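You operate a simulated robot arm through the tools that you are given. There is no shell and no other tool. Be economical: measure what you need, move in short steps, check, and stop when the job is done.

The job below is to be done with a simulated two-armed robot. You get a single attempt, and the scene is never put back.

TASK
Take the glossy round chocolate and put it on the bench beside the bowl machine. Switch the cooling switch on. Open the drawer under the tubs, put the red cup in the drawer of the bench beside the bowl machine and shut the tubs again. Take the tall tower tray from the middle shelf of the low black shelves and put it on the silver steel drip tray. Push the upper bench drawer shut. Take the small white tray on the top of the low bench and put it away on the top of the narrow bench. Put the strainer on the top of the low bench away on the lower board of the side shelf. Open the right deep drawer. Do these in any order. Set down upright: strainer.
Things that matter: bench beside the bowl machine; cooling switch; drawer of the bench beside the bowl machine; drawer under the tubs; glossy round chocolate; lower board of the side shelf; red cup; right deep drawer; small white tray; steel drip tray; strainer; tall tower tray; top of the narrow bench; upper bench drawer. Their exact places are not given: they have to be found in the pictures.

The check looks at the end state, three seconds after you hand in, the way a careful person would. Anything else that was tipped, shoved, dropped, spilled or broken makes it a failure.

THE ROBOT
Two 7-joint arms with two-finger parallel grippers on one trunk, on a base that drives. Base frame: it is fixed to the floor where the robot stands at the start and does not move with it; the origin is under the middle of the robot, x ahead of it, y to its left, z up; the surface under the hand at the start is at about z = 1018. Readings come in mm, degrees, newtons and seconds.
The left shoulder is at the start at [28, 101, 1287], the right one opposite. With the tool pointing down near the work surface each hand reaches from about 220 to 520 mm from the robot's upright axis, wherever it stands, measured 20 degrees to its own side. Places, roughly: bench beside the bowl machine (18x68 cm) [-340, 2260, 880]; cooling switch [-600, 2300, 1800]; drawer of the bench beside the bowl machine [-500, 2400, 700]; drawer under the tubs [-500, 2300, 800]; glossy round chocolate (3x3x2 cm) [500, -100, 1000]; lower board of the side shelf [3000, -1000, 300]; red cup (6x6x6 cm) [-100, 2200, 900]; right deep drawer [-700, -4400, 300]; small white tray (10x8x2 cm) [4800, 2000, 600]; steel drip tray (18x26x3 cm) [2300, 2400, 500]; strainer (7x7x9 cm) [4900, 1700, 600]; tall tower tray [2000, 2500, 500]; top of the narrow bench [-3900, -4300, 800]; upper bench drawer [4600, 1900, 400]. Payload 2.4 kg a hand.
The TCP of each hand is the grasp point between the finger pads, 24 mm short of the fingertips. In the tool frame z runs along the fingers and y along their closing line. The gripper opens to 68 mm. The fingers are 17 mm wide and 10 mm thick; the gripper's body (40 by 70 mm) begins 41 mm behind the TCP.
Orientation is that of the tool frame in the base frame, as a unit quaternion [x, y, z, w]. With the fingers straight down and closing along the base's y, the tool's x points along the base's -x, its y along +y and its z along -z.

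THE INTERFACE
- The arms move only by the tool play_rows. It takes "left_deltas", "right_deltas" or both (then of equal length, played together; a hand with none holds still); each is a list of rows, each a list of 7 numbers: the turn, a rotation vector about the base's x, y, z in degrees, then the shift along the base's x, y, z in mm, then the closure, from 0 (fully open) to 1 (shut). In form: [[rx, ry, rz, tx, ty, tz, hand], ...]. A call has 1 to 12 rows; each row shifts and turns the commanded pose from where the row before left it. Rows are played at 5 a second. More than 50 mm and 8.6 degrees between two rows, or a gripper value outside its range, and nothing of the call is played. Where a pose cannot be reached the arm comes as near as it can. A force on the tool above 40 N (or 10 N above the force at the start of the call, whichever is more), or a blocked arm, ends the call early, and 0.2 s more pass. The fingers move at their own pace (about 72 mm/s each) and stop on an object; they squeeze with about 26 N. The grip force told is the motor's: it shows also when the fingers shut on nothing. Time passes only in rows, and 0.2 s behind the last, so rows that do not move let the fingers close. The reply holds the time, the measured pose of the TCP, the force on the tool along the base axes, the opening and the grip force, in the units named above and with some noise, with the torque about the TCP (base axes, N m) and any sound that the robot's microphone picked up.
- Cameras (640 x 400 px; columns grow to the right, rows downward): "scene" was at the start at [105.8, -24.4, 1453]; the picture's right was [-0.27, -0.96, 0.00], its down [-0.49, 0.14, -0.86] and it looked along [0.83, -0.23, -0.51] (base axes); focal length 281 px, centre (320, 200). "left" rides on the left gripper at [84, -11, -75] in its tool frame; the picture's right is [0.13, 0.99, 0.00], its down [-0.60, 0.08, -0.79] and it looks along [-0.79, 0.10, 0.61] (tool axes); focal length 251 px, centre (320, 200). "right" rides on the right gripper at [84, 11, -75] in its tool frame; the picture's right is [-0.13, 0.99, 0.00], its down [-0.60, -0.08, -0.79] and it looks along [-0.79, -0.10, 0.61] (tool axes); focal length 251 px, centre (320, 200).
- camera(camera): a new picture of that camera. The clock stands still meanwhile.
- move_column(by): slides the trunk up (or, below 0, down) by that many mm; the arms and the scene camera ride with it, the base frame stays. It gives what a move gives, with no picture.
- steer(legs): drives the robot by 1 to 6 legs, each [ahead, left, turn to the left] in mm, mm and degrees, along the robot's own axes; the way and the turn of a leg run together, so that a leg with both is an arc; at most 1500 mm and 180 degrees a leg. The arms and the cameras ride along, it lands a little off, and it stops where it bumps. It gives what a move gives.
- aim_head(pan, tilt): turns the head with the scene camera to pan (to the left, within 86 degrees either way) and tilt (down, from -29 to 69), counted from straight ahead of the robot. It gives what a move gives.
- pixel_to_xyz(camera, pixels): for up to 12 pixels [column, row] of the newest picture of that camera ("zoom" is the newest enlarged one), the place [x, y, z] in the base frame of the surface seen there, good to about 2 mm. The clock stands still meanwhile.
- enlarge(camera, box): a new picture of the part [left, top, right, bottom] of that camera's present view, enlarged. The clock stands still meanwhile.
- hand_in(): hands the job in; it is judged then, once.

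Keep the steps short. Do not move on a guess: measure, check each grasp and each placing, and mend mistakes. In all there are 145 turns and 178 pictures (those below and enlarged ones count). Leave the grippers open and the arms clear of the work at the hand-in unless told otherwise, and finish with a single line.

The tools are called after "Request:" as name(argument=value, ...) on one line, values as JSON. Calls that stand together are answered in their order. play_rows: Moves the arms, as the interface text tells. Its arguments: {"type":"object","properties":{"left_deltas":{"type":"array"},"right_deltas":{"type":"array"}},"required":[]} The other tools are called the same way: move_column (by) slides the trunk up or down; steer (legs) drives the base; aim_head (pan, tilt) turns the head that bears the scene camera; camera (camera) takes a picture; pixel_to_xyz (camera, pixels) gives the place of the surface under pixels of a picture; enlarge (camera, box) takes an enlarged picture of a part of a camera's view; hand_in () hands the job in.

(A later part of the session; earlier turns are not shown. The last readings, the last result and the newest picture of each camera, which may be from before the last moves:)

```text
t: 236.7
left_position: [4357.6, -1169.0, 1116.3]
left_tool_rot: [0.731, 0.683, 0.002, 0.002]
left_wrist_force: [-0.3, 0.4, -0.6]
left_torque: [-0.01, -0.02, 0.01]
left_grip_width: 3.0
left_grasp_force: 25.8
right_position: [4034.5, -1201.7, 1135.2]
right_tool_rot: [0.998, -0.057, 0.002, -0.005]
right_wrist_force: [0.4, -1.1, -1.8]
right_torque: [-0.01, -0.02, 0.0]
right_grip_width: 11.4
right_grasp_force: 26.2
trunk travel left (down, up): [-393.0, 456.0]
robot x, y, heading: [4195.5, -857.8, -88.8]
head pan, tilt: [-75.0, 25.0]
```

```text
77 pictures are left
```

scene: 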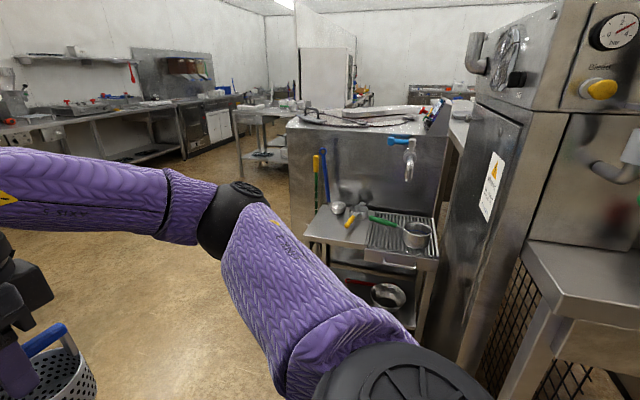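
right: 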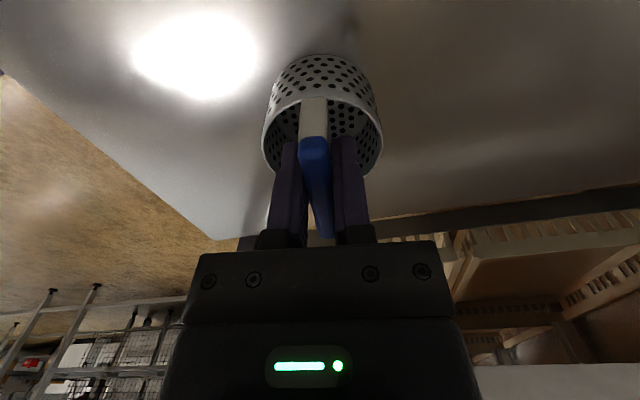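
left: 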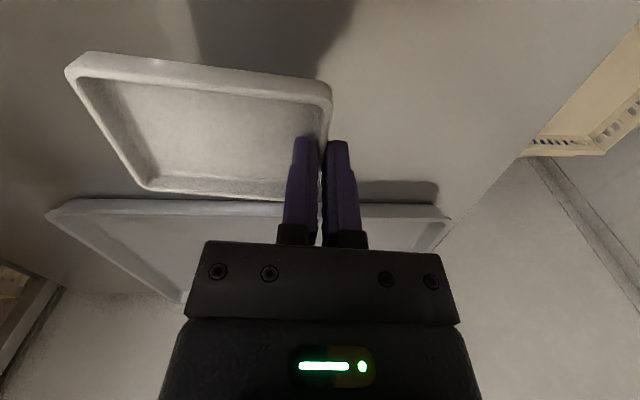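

A small side shelf with upper and lower boards stands at (390,260). I measure and enlarge.

Request:
enlarge(camera="scene", box=[280, 180, 470, 350])

Request:
pixel_to_xyz(camera="scene", pixels=[[308, 232], [436, 262], [390, 300], [360, 290], [415, 330], [350, 240], [385, 255], [345, 280], [400, 310], [520, 260], [445, 360], [300, 130]])

```text
2.35 times, centred on (375, 265) of scene
```

zoom: 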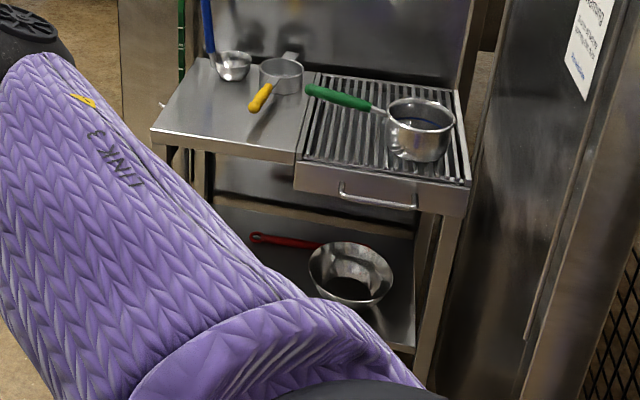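

```text
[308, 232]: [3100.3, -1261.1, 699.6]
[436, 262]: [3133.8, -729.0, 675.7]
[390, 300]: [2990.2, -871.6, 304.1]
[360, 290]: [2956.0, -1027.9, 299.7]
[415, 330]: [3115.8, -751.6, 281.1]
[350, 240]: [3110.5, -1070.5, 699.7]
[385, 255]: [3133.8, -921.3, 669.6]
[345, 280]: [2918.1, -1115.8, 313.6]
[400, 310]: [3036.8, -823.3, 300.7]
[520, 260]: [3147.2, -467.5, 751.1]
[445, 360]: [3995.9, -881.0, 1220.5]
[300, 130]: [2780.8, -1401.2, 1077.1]
```

The lower board is at z≈300 with front edge x≈3133. I turn to face it (heading 180), staying clear.

Request:
steer(legs=[[100, -100, 0], [0, 0, -91]])

Request:
aim_head(pan=0, tilt=30)

Request:
camera(camera="scene")

```text
t: 241.9
left_position: [3782.2, -1110.1, 1116.9]
left_tool_rot: [0.999, -0.049, -0.001, 0.003]
left_wrist_force: [0.5, 0.3, 0.0]
left_torque: [-0.02, -0.02, -0.03]
left_grip_width: 2.9
left_grasp_force: 26.1
right_position: [3759.1, -786.2, 1136.1]
right_tool_rot: [-0.654, 0.756, -0.006, 0.004]
right_wrist_force: [0.1, 0.2, -2.1]
right_torque: [0.02, 0.0, 0.0]
right_grip_width: 11.3
right_grasp_force: 26.0
trunk travel left (down, up): [-393.0, 456.0]
robot x, y, heading: [4099.6, -959.2, 179.4]
head pan, tilt: [-75.0, 25.0]
```

```text
t: 243.4
left_position: [3782.5, -1109.9, 1116.4]
left_tool_rot: [0.999, -0.049, 0.0, 0.003]
left_wrist_force: [0.0, -0.1, -1.3]
left_torque: [-0.02, -0.01, 0.04]
left_grip_width: 3.0
left_grasp_force: 25.7
right_position: [3759.1, -786.6, 1134.4]
right_tool_rot: [-0.654, 0.756, -0.006, 0.003]
right_wrist_force: [0.2, 0.4, -1.4]
right_torque: [0.01, 0.0, 0.0]
right_grip_width: 11.4
right_grasp_force: 26.0
trunk travel left (down, up): [-393.0, 456.0]
robot x, y, heading: [4098.7, -956.7, 179.1]
head pan, tilt: [0.0, 30.0]
```

```text
75 pictures are left
```

scene: 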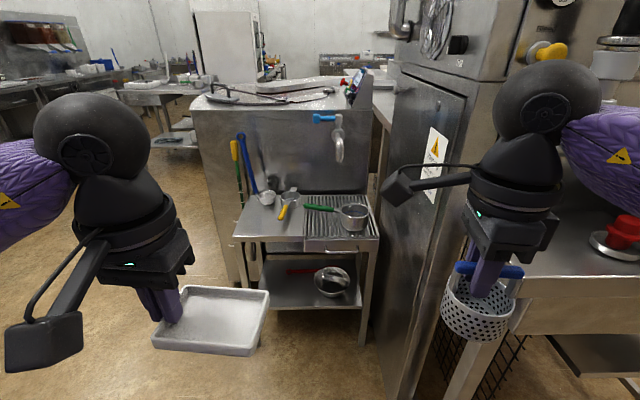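

Request:
enlarge(camera="scene", box=[220, 170, 400, 350])

Request:
pixel_to_xyz(camera="scene", pixels=[[525, 285], [460, 385], [410, 250], [388, 320], [270, 290], [262, 262], [330, 302], [290, 270], [335, 280], [300, 300], [240, 237], [350, 303]])

```text
2.22 times, centred on (310, 260) of scene
```

zoom: 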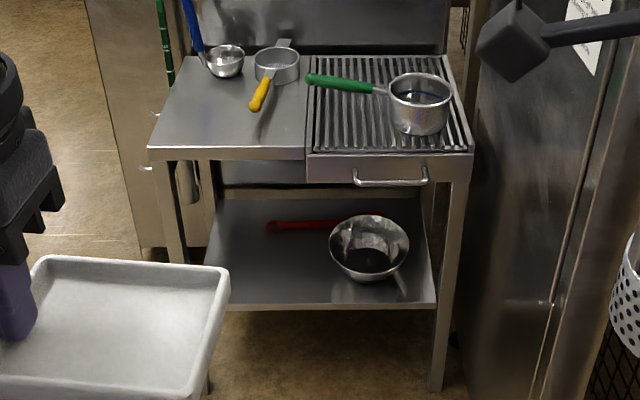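

```text
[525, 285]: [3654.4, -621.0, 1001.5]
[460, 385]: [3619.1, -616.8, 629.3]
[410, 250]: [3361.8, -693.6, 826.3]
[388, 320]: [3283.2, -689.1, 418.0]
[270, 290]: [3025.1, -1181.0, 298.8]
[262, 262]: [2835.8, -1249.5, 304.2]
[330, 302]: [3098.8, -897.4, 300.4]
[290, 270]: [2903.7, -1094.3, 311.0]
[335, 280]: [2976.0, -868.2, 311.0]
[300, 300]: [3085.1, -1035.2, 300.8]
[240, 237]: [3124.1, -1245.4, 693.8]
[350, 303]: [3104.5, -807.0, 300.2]
```

The lower board has a free front-left area around (3045,-1090). I position the robot: 250 left, 380 ahead, and raise the left hand with the tray.

Request:
steer(legs=[[0, 250, 0.8], [330, 0, 0]])

Request:
play_rows(left_deltas=[[0, 0, 0, 0, 0, 30, 1], [0, 0, 0, 0, 0, 30, 1], [0, 0, 0, 0, 0, 30, 1], [0, 0, 0, 0, 0, 30, 1], [0, 0, 0, 0, 0, 30, 1], [0, 0, 0, 0, 0, 30, 1]])

Request:
move_column(by=-385)

Request:
camera(camera="scene")

```text
t: 247.0
left_position: [3443.2, -1359.8, 1117.4]
left_tool_rot: [0.999, -0.047, -0.001, 0.003]
left_wrist_force: [0.5, 0.6, 0.3]
left_torque: [-0.03, -0.02, -0.03]
left_grip_width: 2.9
left_grasp_force: 26.2
right_position: [3420.4, -1035.2, 1134.5]
right_tool_rot: [-0.655, 0.756, -0.006, 0.003]
right_wrist_force: [0.3, 0.4, -1.6]
right_torque: [-0.05, 0.0, 0.0]
right_grip_width: 11.6
right_grasp_force: 25.5
trunk travel left (down, up): [-393.0, 456.0]
robot x, y, heading: [3759.8, -1205.0, 179.8]
head pan, tilt: [0.0, 30.0]
```

```text
t: 248.4
left_position: [3445.5, -1357.2, 1297.4]
left_tool_rot: [0.999, -0.048, 0.0, 0.002]
left_wrist_force: [1.0, -0.3, -0.8]
left_torque: [0.0, -0.02, -0.01]
left_grip_width: 3.0
left_grasp_force: 26.0
right_position: [3420.9, -1035.3, 1135.0]
right_tool_rot: [-0.655, 0.755, -0.006, 0.002]
right_wrist_force: [-0.7, -0.1, -1.9]
right_torque: [-0.01, 0.0, 0.02]
right_grip_width: 11.3
right_grasp_force: 26.6
trunk travel left (down, up): [-393.0, 456.0]
robot x, y, heading: [3761.6, -1202.2, 179.6]
head pan, tilt: [0.0, 30.0]
```

```text
t: 252.1
left_position: [3404.2, -1358.8, 881.9]
left_tool_rot: [0.997, -0.047, 0.059, 0.0]
left_wrist_force: [0.7, 0.1, -0.5]
left_torque: [-0.06, -0.01, -0.02]
left_grip_width: 2.8
left_grasp_force: 26.3
right_position: [3421.3, -1035.5, 750.5]
right_tool_rot: [-0.655, 0.755, -0.006, 0.002]
right_wrist_force: [0.3, -0.6, -1.5]
right_torque: [-0.02, 0.0, -0.02]
right_grip_width: 11.8
right_grasp_force: 26.1
trunk travel left (down, up): [-8.0, 841.0]
robot x, y, heading: [3761.2, -1204.1, 179.6]
head pan, tilt: [0.0, 30.0]
```

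```text
73 pictures are left
```

scene: 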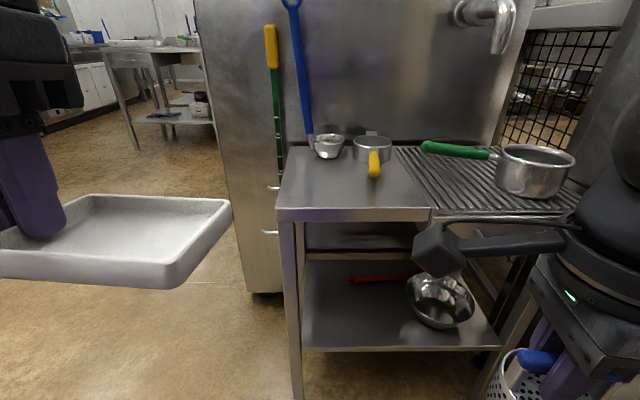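

Request:
pixel_to_xyz(camera="scene", pixels=[[310, 342], [480, 340], [350, 320], [380, 290], [410, 290], [420, 320], [440, 325], [330, 270], [360, 215], [360, 222], [292, 300], [380, 248]])

```text
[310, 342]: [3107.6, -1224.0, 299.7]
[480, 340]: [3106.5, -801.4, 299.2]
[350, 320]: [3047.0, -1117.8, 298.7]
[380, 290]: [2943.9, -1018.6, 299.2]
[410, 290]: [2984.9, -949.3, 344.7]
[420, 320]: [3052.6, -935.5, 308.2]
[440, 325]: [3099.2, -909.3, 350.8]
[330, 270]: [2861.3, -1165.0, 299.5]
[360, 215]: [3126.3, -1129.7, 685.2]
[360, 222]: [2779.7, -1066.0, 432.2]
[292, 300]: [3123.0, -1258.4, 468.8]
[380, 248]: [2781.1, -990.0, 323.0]
```

I lower the strainer in front of the shelf to z 410 and bring it to y=-1110.

Request:
play_rows(right_deltas=[[0, 0, 0, 0, -8, -38, 1], [0, 0, 0, 0, -8, -38, 1], [0, 0, 0, 0, -8, -38, 1], [0, 0, 0, 0, -8, -38, 1], [0, 0, 0, 0, -8, -38, 1], [0, 0, 0, 0, -8, -38, 1], [0, 0, 0, 0, -8, -38, 1], [0, 0, 0, 0, -8, -38, 1], [0, 0, 0, 0, -11, -36, 1], [0, 0, 0, 0, 0, 0, 1]])

Request:
camera(camera="scene")

```text
t: 254.3
left_position: [3404.3, -1359.4, 880.9]
left_tool_rot: [0.997, -0.047, 0.059, 0.0]
left_wrist_force: [-0.2, -1.1, -0.4]
left_torque: [-0.07, -0.01, -0.01]
left_grip_width: 3.3
left_grasp_force: 26.0
right_position: [3419.6, -1109.6, 409.1]
right_tool_rot: [-0.656, 0.754, -0.005, 0.002]
right_wrist_force: [-0.4, 0.2, -2.2]
right_torque: [0.0, 0.01, -0.02]
right_grip_width: 11.3
right_grasp_force: 26.2
trunk travel left (down, up): [-8.0, 841.0]
robot x, y, heading: [3764.9, -1203.6, 179.8]
head pan, tilt: [0.0, 30.0]
```

```text
72 pictures are left
```

scene: 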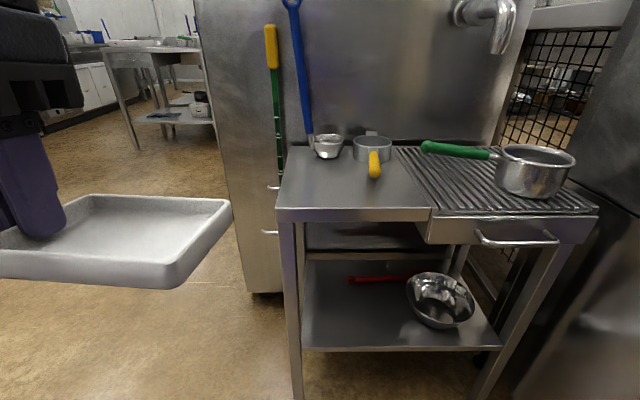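

I drive 210 ahead and tilt the head to watch.

Request:
steer(legs=[[205, 0, 0]])

Request:
aim_head(pan=0, tilt=50)

Request:
camera(camera="scene")

```text
t: 256.0
left_position: [3195.0, -1359.8, 881.1]
left_tool_rot: [0.997, -0.045, 0.059, 0.0]
left_wrist_force: [0.1, 0.3, 0.1]
left_torque: [-0.02, 0.0, 0.02]
left_grip_width: 3.1
left_grasp_force: 25.8
right_position: [3208.6, -1109.8, 410.6]
right_tool_rot: [-0.657, 0.753, -0.006, 0.004]
right_wrist_force: [-0.7, 0.5, -1.4]
right_torque: [-0.01, -0.03, 0.02]
right_grip_width: 11.5
right_grasp_force: 25.6
trunk travel left (down, up): [-8.0, 841.0]
robot x, y, heading: [3548.6, -1199.2, 180.1]
head pan, tilt: [0.0, 30.0]
```

```text
t: 256.8
left_position: [3194.7, -1359.9, 882.0]
left_tool_rot: [0.997, -0.045, 0.06, 0.0]
left_wrist_force: [-0.9, -1.3, -1.2]
left_torque: [0.0, 0.02, 0.0]
left_grip_width: 2.9
left_grasp_force: 26.4
right_position: [3208.3, -1110.7, 408.6]
right_tool_rot: [-0.657, 0.754, -0.006, 0.003]
right_wrist_force: [-0.6, 0.5, -1.4]
right_torque: [-0.04, -0.04, 0.02]
right_grip_width: 11.5
right_grasp_force: 25.5
trunk travel left (down, up): [-8.0, 841.0]
robot x, y, heading: [3552.8, -1204.7, 179.8]
head pan, tilt: [0.0, 50.0]
```

```text
71 pictures are left
```

scene: 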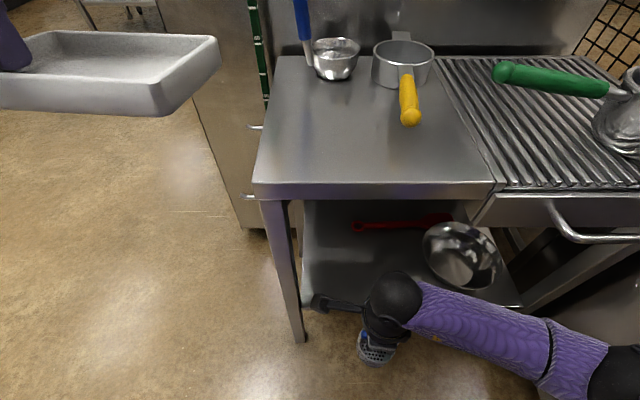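

The hand's camera box would pass close to the left post, so I shift 25 mm to the right first; I measure the wrist's height too.

Request:
pixel_to_xyz(camera="scene", pixels=[[395, 275], [395, 290], [322, 302], [470, 300], [540, 330], [300, 300], [350, 203]])

Request:
play_rows(right_deltas=[[0, 0, 0, 0, 13, 0, 1], [0, 0, 0, 0, 13, 0, 1], [0, 0, 0, -15, 0, 0, 1], [0, 0, 0, -15, 0, 0, 1], [0, 0, 0, 0, 0, 0, 1]])

Request:
camera(camera="scene")

```text
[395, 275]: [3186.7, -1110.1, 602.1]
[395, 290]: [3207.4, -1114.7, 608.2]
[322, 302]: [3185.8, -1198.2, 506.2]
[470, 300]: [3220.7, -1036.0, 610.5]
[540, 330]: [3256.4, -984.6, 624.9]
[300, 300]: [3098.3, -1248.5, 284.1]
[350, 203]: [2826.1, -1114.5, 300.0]
```

```text
t: 258.0
left_position: [3194.9, -1359.9, 881.7]
left_tool_rot: [0.997, -0.045, 0.058, 0.0]
left_wrist_force: [-0.4, -0.3, -0.6]
left_torque: [-0.02, 0.0, 0.01]
left_grip_width: 3.1
left_grasp_force: 26.1
right_position: [3180.0, -1083.4, 410.3]
right_tool_rot: [-0.658, 0.753, -0.006, 0.002]
right_wrist_force: [0.0, 0.1, -1.4]
right_torque: [0.02, -0.01, 0.02]
right_grip_width: 11.5
right_grasp_force: 25.9
trunk travel left (down, up): [-8.0, 841.0]
robot x, y, heading: [3543.9, -1202.1, 179.9]
head pan, tilt: [0.0, 50.0]
```

```text
70 pictures are left
```

scene: 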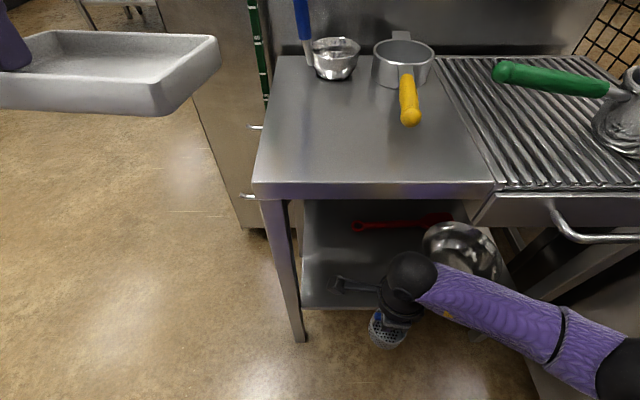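

Request:
pixel_to_xyz(camera="scene", pixels=[[500, 224], [480, 222], [520, 222], [560, 240], [460, 196], [550, 208]])

```text
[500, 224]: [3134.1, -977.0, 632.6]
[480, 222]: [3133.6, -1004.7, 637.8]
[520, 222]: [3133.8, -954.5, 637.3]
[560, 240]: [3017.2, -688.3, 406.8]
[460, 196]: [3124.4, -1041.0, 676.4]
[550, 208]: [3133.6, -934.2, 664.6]
```

The drip drawer's underside is ≈632; I lower 24 mm first, then go in 70 mm and check.

Request:
play_rows(right_deltas=[[0, 0, 0, 0, 0, -12, 1], [0, 0, 0, 0, 0, -12, 1], [0, 0, 0, -18, 0, 0, 1], [0, 0, 0, -18, 0, 0, 1], [0, 0, 0, -18, 0, 0, 1], [0, 0, 0, -18, 0, 0, 1], [0, 0, 0, 0, 0, 0, 1]])

Request:
camera(camera="scene")

Request:
pixel_to_xyz(camera="scene", pixels=[[470, 270], [500, 285], [530, 305], [450, 265]])

```text
t: 259.6
left_position: [3194.9, -1360.1, 882.3]
left_tool_rot: [0.997, -0.045, 0.059, 0.0]
left_wrist_force: [0.4, 0.4, -0.5]
left_torque: [-0.02, -0.02, -0.01]
left_grip_width: 2.9
left_grasp_force: 26.4
right_position: [3106.5, -1083.8, 383.5]
right_tool_rot: [-0.658, 0.753, -0.005, 0.003]
right_wrist_force: [-0.4, -0.1, -1.8]
right_torque: [0.0, 0.04, -0.01]
right_grip_width: 11.6
right_grasp_force: 26.2
trunk travel left (down, up): [-8.0, 841.0]
robot x, y, heading: [3551.3, -1206.0, 180.1]
head pan, tilt: [0.0, 50.0]
```

```text
69 pictures are left
```

scene: 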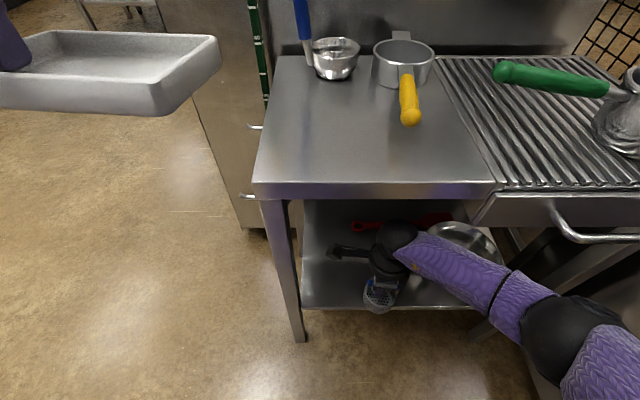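

```text
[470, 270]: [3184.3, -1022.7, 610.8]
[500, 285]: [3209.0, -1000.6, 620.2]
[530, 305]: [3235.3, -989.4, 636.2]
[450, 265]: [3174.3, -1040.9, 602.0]
```

Margin is enough for 50 mm more; I go in while lowering slightly.

Request:
play_rows(right_deltas=[[0, 0, 0, -12, 0, -2, 1], [0, 0, 0, -12, 0, -2, 1], [0, 0, 0, -13, 0, -2, 1], [0, 0, 0, -13, 0, 0, 1], [0, 0, 0, 0, 0, 0, 1]])

Request:
camera(camera="right")

Request:
enlarge(camera="scene", box=[270, 180, 560, 350])

```text
t: 260.8
left_position: [3193.9, -1358.9, 881.7]
left_tool_rot: [0.997, -0.045, 0.06, 0.0]
left_wrist_force: [0.1, 0.6, -1.3]
left_torque: [-0.01, -0.03, -0.02]
left_grip_width: 3.0
left_grasp_force: 26.3
right_position: [3056.4, -1084.3, 377.9]
right_tool_rot: [-0.657, 0.754, -0.006, 0.002]
right_wrist_force: [-0.2, 0.1, -1.4]
right_torque: [0.0, 0.0, -0.03]
right_grip_width: 11.4
right_grasp_force: 26.0
trunk travel left (down, up): [-8.0, 841.0]
robot x, y, heading: [3550.9, -1202.3, 180.1]
head pan, tilt: [0.0, 50.0]
```

```text
68 pictures are left
```

right: 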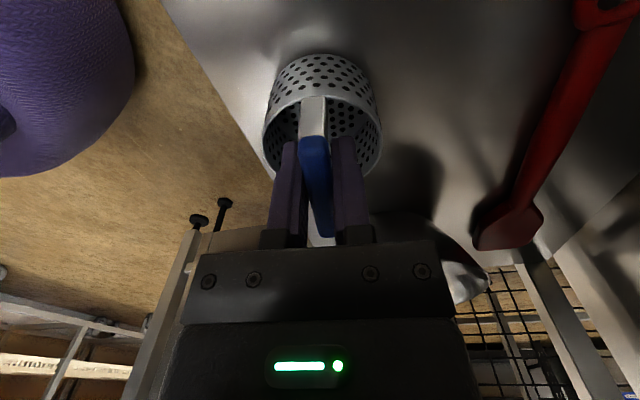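

```text
2.21 times, centred on (415, 265) of scene
```

zoom: 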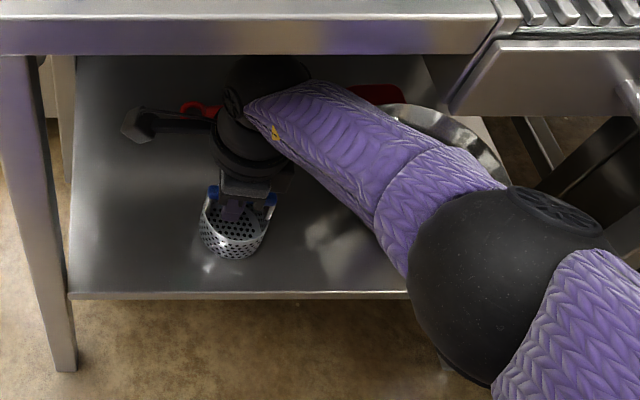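

Over the board. I set it down by small steps.

Request:
play_rows(right_deltas=[[0, 0, 0, 0, 0, -3, 1], [0, 0, 0, 0, 0, -2, 1], [0, 0, 0, 0, 0, -1, 1], [0, 0, 0, 0, 0, -1, 1], [0, 0, 0, 0, 0, 0, 1]])

```text
t: 262.0
left_position: [3194.8, -1361.2, 882.5]
left_tool_rot: [0.997, -0.045, 0.057, -0.001]
left_wrist_force: [0.6, -0.3, -0.8]
left_torque: [0.01, 0.0, 0.03]
left_grip_width: 2.9
left_grasp_force: 26.5
right_position: [3056.0, -1083.3, 373.8]
right_tool_rot: [-0.657, 0.754, -0.005, 0.002]
right_wrist_force: [0.3, 1.1, 15.0]
right_torque: [0.41, 0.05, -0.01]
right_grip_width: 11.5
right_grasp_force: 25.9
trunk travel left (down, up): [-8.0, 841.0]
robot x, y, heading: [3553.2, -1206.3, 180.3]
head pan, tilt: [0.0, 50.0]
```

Contact (15 N). I ease up 1 mm, open moderately, and check forearm clearance before lifting.

Request:
play_rows(right_deltas=[[0, 0, 0, 0, 0, 1, 1], [0, 0, 0, 0, 0, 0, 0.85], [0, 0, 0, 0, 0, 0, 0.6], [0, 0, 0, 0, 0, 0, 0.6]])

Request:
camera(camera="scene")

Request:
pixel_to_xyz(camera="scene", pixels=[[440, 235], [460, 245], [480, 258], [500, 270], [420, 222], [400, 210]])

```text
t: 263.0
left_position: [3194.6, -1359.4, 880.8]
left_tool_rot: [0.997, -0.045, 0.059, 0.0]
left_wrist_force: [-0.3, -0.6, -0.3]
left_torque: [-0.05, -0.01, 0.02]
left_grip_width: 3.0
left_grasp_force: 26.4
right_position: [3056.5, -1084.1, 373.3]
right_tool_rot: [-0.657, 0.754, -0.005, 0.003]
right_wrist_force: [0.4, -0.1, -0.8]
right_torque: [0.0, -0.02, -0.01]
right_grip_width: 27.3
right_grasp_force: 0.1
trunk travel left (down, up): [-8.0, 841.0]
robot x, y, heading: [3547.6, -1203.9, 180.0]
head pan, tilt: [0.0, 50.0]
```

```text
66 pictures are left
```

scene: 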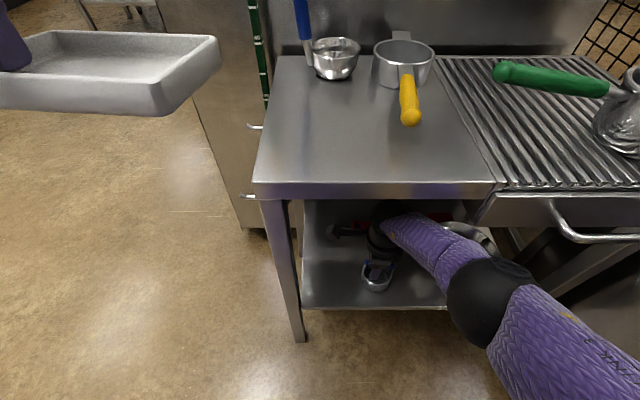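

```text
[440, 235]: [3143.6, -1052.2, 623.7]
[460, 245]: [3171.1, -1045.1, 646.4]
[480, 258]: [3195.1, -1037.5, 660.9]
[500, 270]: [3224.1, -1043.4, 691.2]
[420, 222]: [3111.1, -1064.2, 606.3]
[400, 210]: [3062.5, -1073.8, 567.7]
```

Clearance is ~45 mm under the lip. I lift 34 mm and then pull out.

Request:
play_rows(right_deltas=[[0, 0, 0, 0, 0, 12, 0.6], [0, 0, 0, 0, 0, 12, 0.6], [0, 0, 0, 0, 0, 11, 0.6], [0, 0, 0, 0, 0, 0, 0.6]])

Request:
camera(camera="right")

Request:
camera(camera="scene")

```text
t: 264.0
left_position: [3193.7, -1362.6, 878.0]
left_tool_rot: [0.997, -0.044, 0.061, -0.001]
left_wrist_force: [0.1, -0.8, -1.3]
left_torque: [-0.03, -0.02, 0.01]
left_grip_width: 3.2
left_grasp_force: 26.3
right_position: [3065.2, -1090.1, 398.6]
right_tool_rot: [-0.661, 0.75, -0.013, 0.011]
right_wrist_force: [-0.5, 0.4, 0.2]
right_torque: [0.01, 0.01, 0.01]
right_grip_width: 27.5
right_grasp_force: 0.3
trunk travel left (down, up): [-8.0, 841.0]
robot x, y, heading: [3549.8, -1204.9, 179.9]
head pan, tilt: [0.0, 50.0]
```

```text
65 pictures are left
```

right: 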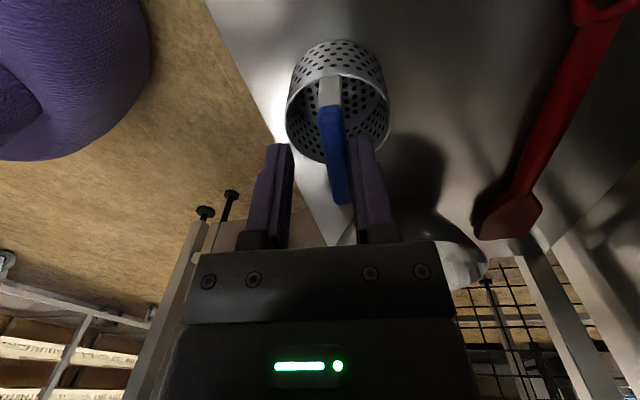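

```text
64 pictures are left
```

scene: 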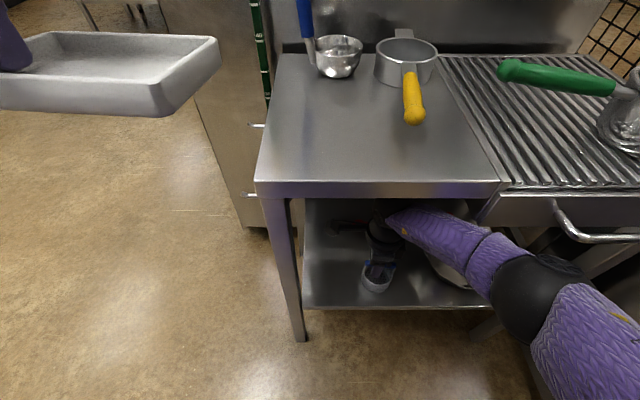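

The forearm seems to press against the lip (hand stopped at z 398). I lower 8 mm, open wide, and tilt the hand back about the bar so the wrist comes lower and outward.

Request:
play_rows(right_deltas=[[0, 0, 0, -4, 3, -9, 0.35], [0, 0, 0, -4, 3, 0, 0.1], [0, 0, 0, 0, 0, 0, 0.1], [0, 7, 0, 0, 0, 0, 0.1], [0, 7, 0, 0, 0, 0, 0.1], [0, 7, 0, 0, 0, 0, 0.1], [0, 7, 0, 0, 0, 0, 0.1], [0, 0, 0, 0, 0, 0, 0.1]])

Request:
camera(camera="right")

Request:
enlarge(camera="scene", box=[270, 180, 560, 350])

```text
t: 265.8
left_position: [3195.1, -1359.9, 881.6]
left_tool_rot: [0.997, -0.045, 0.059, 0.001]
left_wrist_force: [0.3, -0.7, -0.3]
left_torque: [-0.05, 0.01, -0.03]
left_grip_width: 2.8
left_grasp_force: 26.1
right_position: [3047.0, -1076.3, 401.1]
right_tool_rot: [-0.638, 0.732, 0.154, -0.18]
right_wrist_force: [-0.4, -0.1, -0.2]
right_torque: [-0.02, 0.01, -0.01]
right_grip_width: 61.2
right_grasp_force: 0.1
trunk travel left (down, up): [-8.0, 841.0]
robot x, y, heading: [3550.6, -1197.4, 180.0]
head pan, tilt: [0.0, 50.0]
```

```text
63 pictures are left
```

right: 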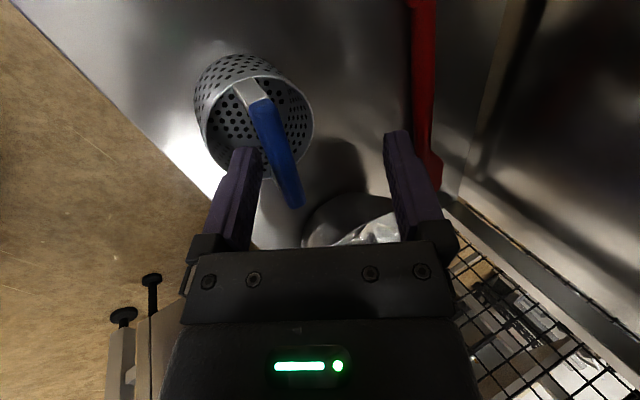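

```text
2.21 times, centred on (415, 265) of scene
```

zoom: 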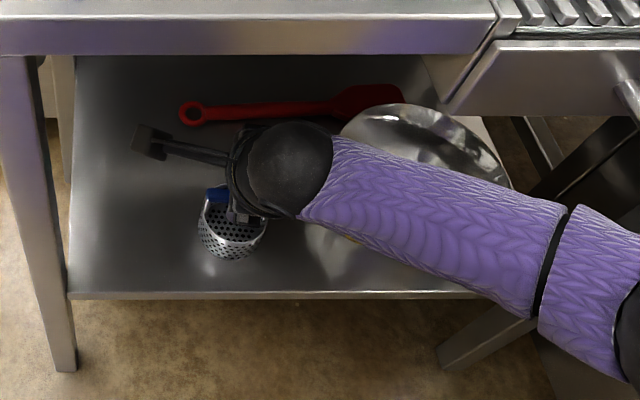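

The front finger is now above the bar; I pull out backward and slightly up.

Request:
play_rows(right_deltas=[[0, 0, 0, 8, 0, 6, 0.1], [0, 0, 0, 12, 0, 5, 0.1], [0, 0, 0, 15, 0, 2, 0.1], [0, 0, 0, 20, 0, 0, 0.1], [0, 0, 0, 25, 0, 0, 0.1], [0, 0, 0, 30, 0, 0, 0.1], [0, 0, 0, 0, 0, 0, 0.1]])

Request:
camera(camera="scene")

```text
t: 267.4
left_position: [3195.0, -1359.7, 881.4]
left_tool_rot: [0.997, -0.046, 0.06, 0.0]
left_wrist_force: [-0.8, -1.0, 0.0]
left_torque: [0.01, 0.01, 0.02]
left_grip_width: 2.8
left_grasp_force: 25.9
right_position: [3160.9, -1076.0, 413.9]
right_tool_rot: [-0.64, 0.731, 0.154, -0.18]
right_wrist_force: [-0.3, 1.1, 0.1]
right_torque: [0.05, -0.03, 0.0]
right_grip_width: 61.2
right_grasp_force: 0.1
trunk travel left (down, up): [-8.0, 841.0]
robot x, y, heading: [3551.0, -1201.7, 179.6]
head pan, tilt: [0.0, 50.0]
```

```text
61 pictures are left
```

scene: 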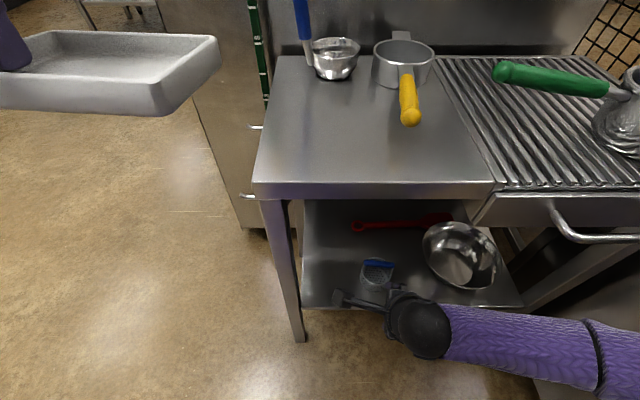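

The strainer stands; the shelf is unchanged. I back off and verify with a close-up.

Request:
steer(legs=[[-350, 0, 0]])

Request:
aim_head(pan=0, tilt=30)

Request:
enlarge(camera="scene", box=[220, 130, 480, 340])

```text
t: 269.7
left_position: [3546.4, -1358.1, 882.3]
left_tool_rot: [0.997, -0.051, 0.06, 0.001]
left_wrist_force: [0.2, 0.5, 0.3]
left_torque: [-0.01, 0.0, 0.0]
left_grip_width: 2.9
left_grasp_force: 26.0
right_position: [3516.3, -1075.0, 415.1]
right_tool_rot: [-0.635, 0.735, 0.156, -0.178]
right_wrist_force: [-0.4, 1.0, 0.0]
right_torque: [-0.03, 0.03, -0.05]
right_grip_width: 61.1
right_grasp_force: 0.1
trunk travel left (down, up): [-8.0, 841.0]
robot x, y, heading: [3905.1, -1208.6, 179.3]
head pan, tilt: [0.0, 50.0]
```

```text
t: 270.5
left_position: [3546.2, -1357.6, 881.6]
left_tool_rot: [0.997, -0.05, 0.059, 0.0]
left_wrist_force: [0.6, 0.4, -0.9]
left_torque: [0.0, 0.0, 0.0]
left_grip_width: 3.0
left_grasp_force: 26.4
right_position: [3517.1, -1075.0, 413.4]
right_tool_rot: [-0.635, 0.735, 0.155, -0.179]
right_wrist_force: [-0.2, -0.1, 0.5]
right_torque: [-0.02, 0.01, 0.01]
right_grip_width: 61.2
right_grasp_force: 0.0
trunk travel left (down, up): [-8.0, 841.0]
robot x, y, heading: [3902.3, -1202.7, 179.1]
head pan, tilt: [0.0, 30.0]
```

```text
1.90 times, centred on (350, 235) of scene
```

zoom: 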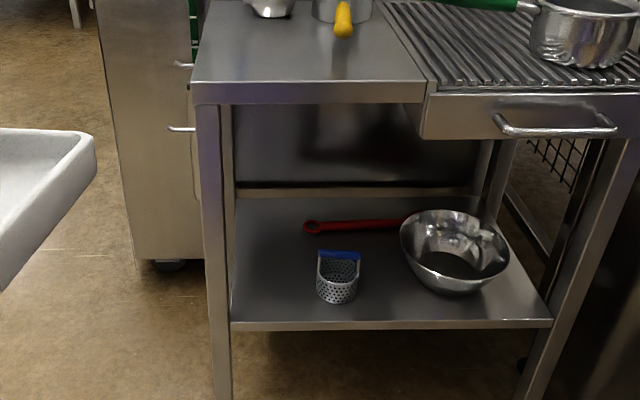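

Strainer is upright in place. I raise the trunk, draw the right hand up, and look over the way south-west.

Request:
move_column(by=390)

Request:
aim_head(pan=30, tilt=20)

Request:
camera(camera="scene")

```text
t: 274.3
left_position: [3546.3, -1358.2, 1271.5]
left_tool_rot: [0.997, -0.05, 0.06, 0.001]
left_wrist_force: [-0.3, 0.2, -0.6]
left_torque: [-0.01, 0.03, 0.03]
left_grip_width: 3.2
left_grasp_force: 26.1
right_position: [3516.4, -1074.2, 803.7]
right_tool_rot: [-0.634, 0.736, 0.155, -0.179]
right_wrist_force: [0.5, -0.2, -0.5]
right_torque: [-0.01, -0.02, -0.01]
right_grip_width: 61.1
right_grasp_force: 0.0
trunk travel left (down, up): [-398.0, 451.0]
robot x, y, heading: [3901.0, -1206.9, 179.3]
head pan, tilt: [0.0, 30.0]
```

```text
t: 275.2
left_position: [3546.7, -1358.9, 1271.7]
left_tool_rot: [0.997, -0.051, 0.059, 0.0]
left_wrist_force: [-0.9, -0.4, 0.0]
left_torque: [0.0, 0.0, 0.01]
left_grip_width: 3.0
left_grasp_force: 25.8
right_position: [3516.1, -1075.7, 804.0]
right_tool_rot: [-0.634, 0.736, 0.155, -0.178]
right_wrist_force: [0.5, 0.7, 0.1]
right_torque: [0.01, 0.0, -0.02]
right_grip_width: 61.1
right_grasp_force: 0.0
trunk travel left (down, up): [-398.0, 451.0]
robot x, y, heading: [3903.1, -1206.2, 179.1]
head pan, tilt: [30.0, 20.0]
```

```text
59 pictures are left
```

scene: 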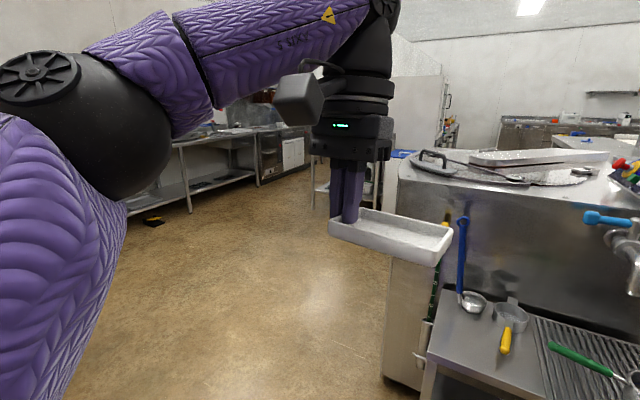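

Request:
pixel_to_xyz(camera="scene", pixels=[[152, 221], [190, 212], [260, 183], [315, 205], [300, 250], [385, 372], [340, 195], [400, 175], [240, 230], [430, 360]])

```text
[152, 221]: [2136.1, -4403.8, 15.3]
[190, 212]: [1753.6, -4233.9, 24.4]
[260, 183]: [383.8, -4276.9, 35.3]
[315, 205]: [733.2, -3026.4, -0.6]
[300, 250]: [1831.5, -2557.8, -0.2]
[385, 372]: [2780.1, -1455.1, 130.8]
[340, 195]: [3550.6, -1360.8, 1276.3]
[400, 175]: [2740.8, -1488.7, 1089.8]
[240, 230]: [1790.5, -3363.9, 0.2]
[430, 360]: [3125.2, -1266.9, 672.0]
```

The aisle along the south benches is about y=-3600. I strafe left to it.

Request:
steer(legs=[[0, 1200, 0], [0, 1170, 0.9]])

Request:
aim_head(pan=5, tilt=20)

Request:
camera(camera="scene")

```text
t: 284.7
left_position: [3528.3, -3273.4, 1271.8]
left_tool_rot: [0.997, 0.043, 0.059, -0.004]
left_wrist_force: [0.5, 0.5, -1.1]
left_torque: [-0.03, -0.01, -0.02]
left_grip_width: 3.1
left_grasp_force: 26.2
right_position: [3444.8, -3001.3, 803.8]
right_tool_rot: [0.701, -0.672, -0.137, 0.193]
right_wrist_force: [-0.1, 0.0, 0.2]
right_torque: [-0.03, -0.01, 0.02]
right_grip_width: 61.1
right_grasp_force: 0.0
trunk travel left (down, up): [-398.0, 451.0]
robot x, y, heading: [3851.7, -3058.3, -170.3]
head pan, tilt: [30.0, 20.0]
stopped in leg 2: the robot was blocked; the commanded pose is now the measured one
```

```text
t: 285.6
left_position: [3528.5, -3272.3, 1271.9]
left_tool_rot: [0.997, 0.044, 0.06, -0.004]
left_wrist_force: [-0.1, -0.7, 0.1]
left_torque: [0.03, 0.04, 0.02]
left_grip_width: 3.0
left_grasp_force: 25.9
right_position: [3445.1, -3001.2, 802.9]
right_tool_rot: [0.701, -0.673, -0.136, 0.193]
right_wrist_force: [0.8, -0.5, 0.5]
right_torque: [-0.01, 0.01, 0.01]
right_grip_width: 61.1
right_grasp_force: 0.0
trunk travel left (down, up): [-398.0, 451.0]
robot x, y, heading: [3850.3, -3058.7, -169.8]
head pan, tilt: [5.0, 20.0]
```

```text
58 pictures are left
```

scene: 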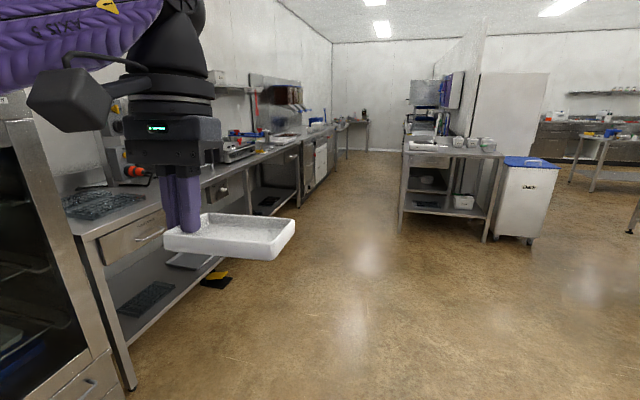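

The left elbow touched the oven at left. I move right 250 mm and straighten, then measure the aisle.

Request:
steer(legs=[[0, -250, 0], [0, 0, -10]])

Request:
camera(camera="scene")

```text
t: 288.1
left_position: [3450.8, -2966.9, 1271.5]
left_tool_rot: [0.997, -0.046, 0.06, 0.0]
left_wrist_force: [-0.1, -0.6, 0.0]
left_torque: [-0.04, -0.01, -0.03]
left_grip_width: 3.2
left_grasp_force: 26.2
right_position: [3418.1, -2681.6, 803.8]
right_tool_rot: [-0.637, 0.733, 0.154, -0.179]
right_wrist_force: [0.0, -0.5, 1.1]
right_torque: [0.0, -0.02, -0.01]
right_grip_width: 61.1
right_grasp_force: 0.0
trunk travel left (down, up): [-398.0, 451.0]
robot x, y, heading: [3806.0, -2809.7, 179.8]
head pan, tilt: [5.0, 20.0]
```

```text
57 pictures are left
```

scene: 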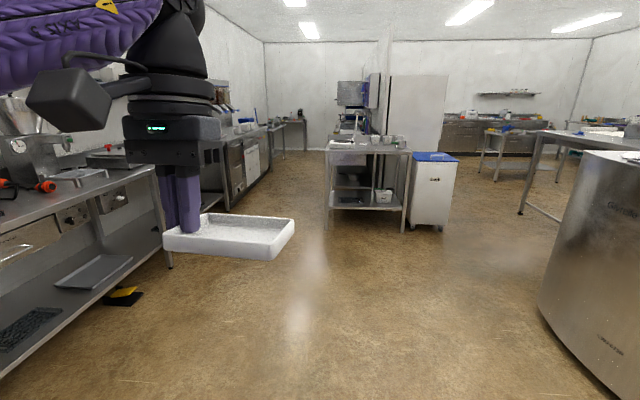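

Request:
pixel_to_xyz(camera="scene", pixels=[[168, 265], [229, 207], [325, 215], [405, 230], [437, 228], [270, 165], [545, 325], [300, 150], [250, 170], [120, 298]])

Request:
enlarge(camera="scene", box=[210, 70, 470, 240])

```text
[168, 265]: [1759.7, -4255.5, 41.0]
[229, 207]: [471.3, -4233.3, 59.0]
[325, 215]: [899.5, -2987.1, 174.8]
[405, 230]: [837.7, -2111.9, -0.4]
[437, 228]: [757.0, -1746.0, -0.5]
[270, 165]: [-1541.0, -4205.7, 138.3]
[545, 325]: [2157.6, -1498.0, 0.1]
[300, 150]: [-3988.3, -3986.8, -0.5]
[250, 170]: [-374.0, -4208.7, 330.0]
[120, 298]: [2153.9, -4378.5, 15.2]
```

```text
2.35 times, centred on (340, 155) of scene
```

zoom: 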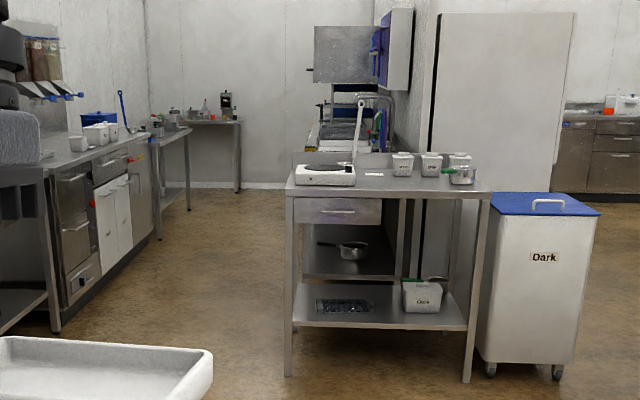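

I drive ahead, angle into the aisle, and continue to near x≈-300.

Request:
steer(legs=[[1400, 0, 0], [900, 770, 0], [1400, 0, 0], [400, 0, 0]])

Request:
aim_head(pan=40, tilt=25)

Request:
camera(camera="scene")

```text
t: 309.2
left_position: [-552.8, -3903.8, 1271.6]
left_tool_rot: [0.998, -0.03, 0.06, 0.0]
left_wrist_force: [0.3, 0.0, -0.4]
left_torque: [-0.06, -0.03, 0.01]
left_grip_width: 2.9
left_grasp_force: 26.1
right_position: [-595.9, -3622.6, 803.9]
right_tool_rot: [-0.65, 0.722, 0.151, -0.181]
right_wrist_force: [-0.1, 0.0, -0.4]
right_torque: [0.0, -0.04, -0.02]
right_grip_width: 61.0
right_grasp_force: 0.1
trunk travel left (down, up): [-398.0, 451.0]
robot x, y, heading: [-204.3, -3742.2, -178.4]
head pan, tilt: [5.0, 20.0]
```

```text
t: 310.2
left_position: [-552.4, -3904.9, 1272.7]
left_tool_rot: [0.998, -0.029, 0.058, -0.001]
left_wrist_force: [-0.4, 0.8, -0.4]
left_torque: [-0.02, 0.0, -0.01]
left_grip_width: 3.1
left_grasp_force: 25.5
right_position: [-595.1, -3623.5, 802.8]
right_tool_rot: [-0.651, 0.721, 0.151, -0.182]
right_wrist_force: [-0.5, 0.3, 0.4]
right_torque: [0.03, 0.02, 0.01]
right_grip_width: 61.0
right_grasp_force: 0.0
trunk travel left (down, up): [-398.0, 451.0]
robot x, y, heading: [-202.0, -3737.7, -178.5]
head pan, tilt: [40.0, 25.0]
```

```text
55 pictures are left
```

scene: 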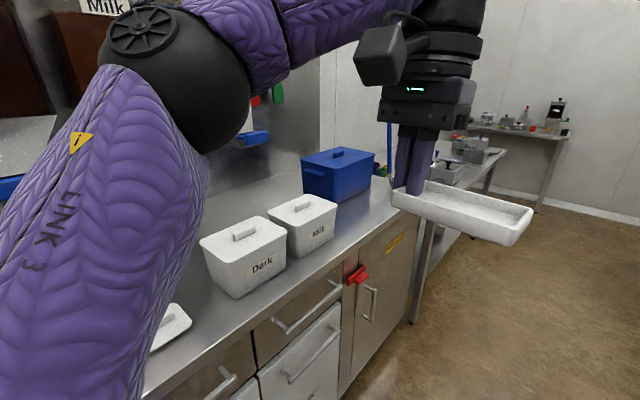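

I shift right 230, ahead 400, then turn left to face the counter.

Request:
steer(legs=[[0, -250, 0], [420, 0, 0], [0, 0, 88.5]])

Request:
aim_head(pan=0, tilt=35)

Request:
camera(camera="scene")

```text
t: 318.1
left_position: [-490.6, -3856.3, 1271.4]
left_tool_rot: [0.738, 0.672, 0.042, -0.042]
left_wrist_force: [0.4, 0.1, -0.4]
left_torque: [-0.03, -0.06, 0.02]
left_grip_width: 2.8
left_grasp_force: 26.5
right_position: [-773.1, -3890.0, 803.3]
right_tool_rot: [0.97, -0.066, 0.018, 0.235]
right_wrist_force: [-0.2, 0.1, 0.6]
right_torque: [0.02, -0.01, -0.01]
right_grip_width: 61.0
right_grasp_force: 0.0
trunk travel left (down, up): [-398.0, 451.0]
robot x, y, heading: [-645.3, -3502.4, -90.1]
head pan, tilt: [40.0, 25.0]
```

```text
t: 319.1
left_position: [-490.6, -3856.9, 1272.4]
left_tool_rot: [0.738, 0.672, 0.042, -0.041]
left_wrist_force: [-0.2, 0.7, -0.8]
left_torque: [-0.04, -0.04, 0.02]
left_grip_width: 2.9
left_grasp_force: 25.4
right_position: [-773.3, -3890.1, 802.5]
right_tool_rot: [0.969, -0.067, 0.018, 0.236]
right_wrist_force: [0.3, -0.6, -0.3]
right_torque: [-0.03, 0.02, -0.01]
right_grip_width: 61.1
right_grasp_force: 0.0
trunk travel left (down, up): [-398.0, 451.0]
robot x, y, heading: [-643.1, -3500.0, -90.4]
head pan, tilt: [0.0, 35.0]
```

```text
54 pictures are left
```

scene: 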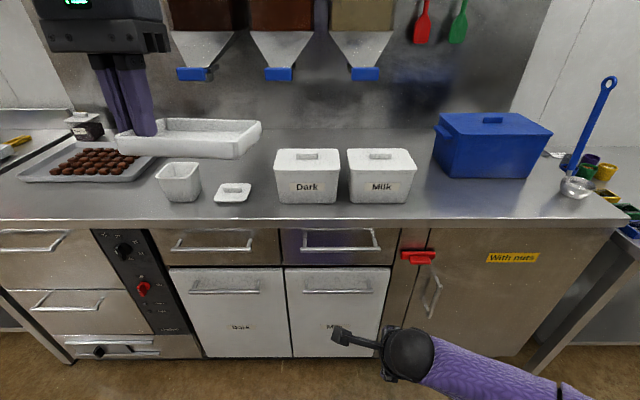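

The two deep white drawers are below; the right one is "Milk" at (335,310). I measure its handle.

Request:
enlarge(camera="scene", box=[270, 220, 450, 370])

Request:
pixel_to_xyz(camera="scene", pixels=[[337, 290], [310, 291], [365, 289], [337, 278], [337, 300], [337, 240], [315, 330], [390, 280], [288, 280], [400, 225], [337, 232]])

```text
2.67 times, centred on (360, 295) of scene
```

zoom: 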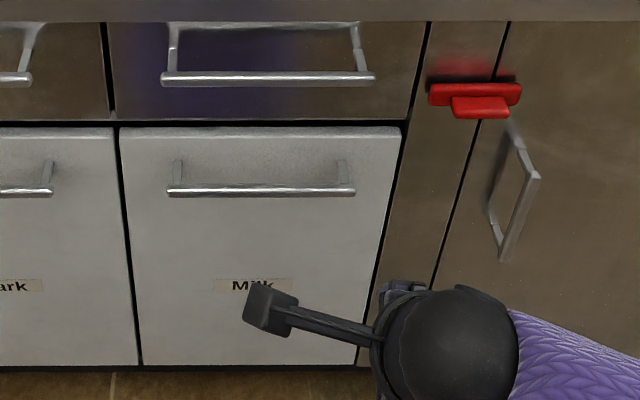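

```text
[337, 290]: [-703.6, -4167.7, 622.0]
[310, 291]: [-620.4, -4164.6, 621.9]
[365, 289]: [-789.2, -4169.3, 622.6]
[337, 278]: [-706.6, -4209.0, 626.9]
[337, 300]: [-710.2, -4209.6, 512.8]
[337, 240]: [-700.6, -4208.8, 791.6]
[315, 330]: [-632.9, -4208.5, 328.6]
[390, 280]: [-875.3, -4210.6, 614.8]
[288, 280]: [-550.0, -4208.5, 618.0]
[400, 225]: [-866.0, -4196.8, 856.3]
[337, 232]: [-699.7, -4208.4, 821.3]
```

Bar at x -793…-617, y≈-4167, z≈620, face -4209. The right hand already closes along the robot's forward axis; pitched ~47° it can pinch the bar. I drive 130 ahead, lower the trunk 200 and turn the hand.

Request:
steer(legs=[[120, 0, 0]])

Request:
move_column(by=-200)

Request:
play_rows(right_deltas=[[-6.7, 0, 0, 17, 0, 15, 0.5], [-6.7, 0, 0, 17, 0, 15, 0.5], [-6.7, 0, 0, 17, 0, 15, 0.5], [0, 5.8, 5.3, 17, 0, 15, 0.5], [0, 0, 0, 0, -15, 5, 0.5], [0, 0, 0, 0, 0, 0, 0.5]])

Request:
camera(camera="right")

Request:
camera(camera="scene")

```text
t: 320.4
left_position: [-490.5, -3978.8, 1271.3]
left_tool_rot: [0.738, 0.673, 0.042, -0.041]
left_wrist_force: [0.5, -0.7, 0.1]
left_torque: [0.02, -0.01, -0.01]
left_grip_width: 2.9
left_grasp_force: 26.0
right_position: [-773.4, -4010.3, 803.4]
right_tool_rot: [0.97, -0.066, 0.018, 0.234]
right_wrist_force: [0.9, 0.1, -0.1]
right_torque: [0.04, 0.04, 0.01]
right_grip_width: 61.1
right_grasp_force: 0.1
trunk travel left (down, up): [-398.0, 451.0]
robot x, y, heading: [-644.5, -3624.2, -90.2]
head pan, tilt: [0.0, 35.0]
```

```text
t: 322.5
left_position: [-490.7, -3975.7, 1071.7]
left_tool_rot: [0.737, 0.673, 0.042, -0.042]
left_wrist_force: [-0.3, 0.2, -0.3]
left_torque: [0.01, -0.03, 0.04]
left_grip_width: 2.9
left_grasp_force: 26.1
right_position: [-774.2, -4009.7, 604.6]
right_tool_rot: [0.969, -0.066, 0.018, 0.236]
right_wrist_force: [0.0, 0.4, 0.4]
right_torque: [0.0, 0.01, 0.03]
right_grip_width: 61.2
right_grasp_force: 0.1
trunk travel left (down, up): [-198.0, 652.0]
robot x, y, heading: [-642.6, -3620.3, -90.3]
head pan, tilt: [0.0, 35.0]
```

```text
t: 323.9
left_position: [-490.4, -3976.2, 1071.7]
left_tool_rot: [0.738, 0.672, 0.042, -0.043]
left_wrist_force: [-0.1, 0.2, -0.3]
left_torque: [0.0, -0.03, 0.01]
left_grip_width: 3.0
left_grasp_force: 26.1
right_position: [-714.1, -4025.0, 649.7]
right_tool_rot: [0.943, 0.0, 0.002, 0.334]
right_wrist_force: [0.0, 0.0, -0.3]
right_torque: [0.01, -0.03, 0.0]
right_grip_width: 34.0
right_grasp_force: 0.1
right hand out of reach, approached as far as the arm can: row 1, 2, 3
trunk travel left (down, up): [-198.0, 652.0]
robot x, y, heading: [-645.3, -3622.0, -90.2]
head pan, tilt: [0.0, 35.0]
```

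```text
52 pictures are left
```

right: 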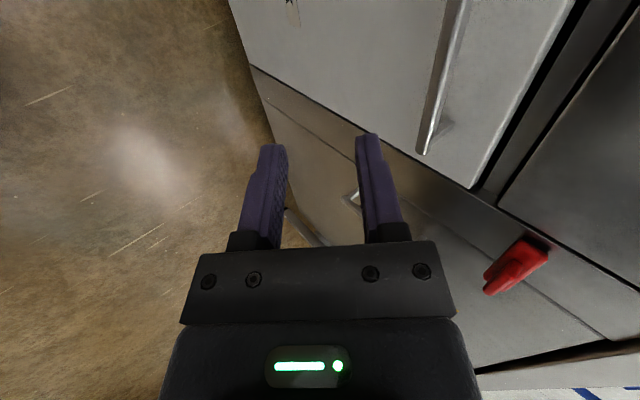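

```text
51 pictures are left
```

scene: 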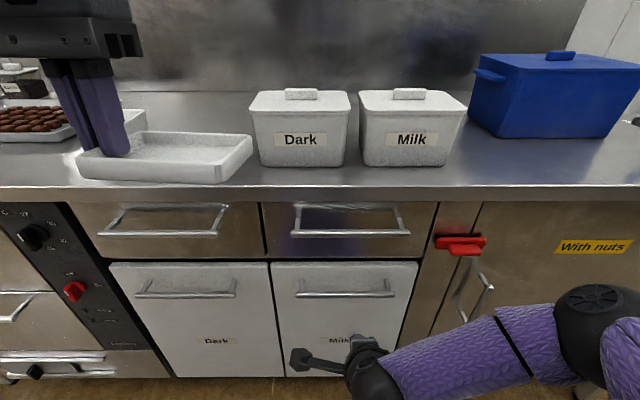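

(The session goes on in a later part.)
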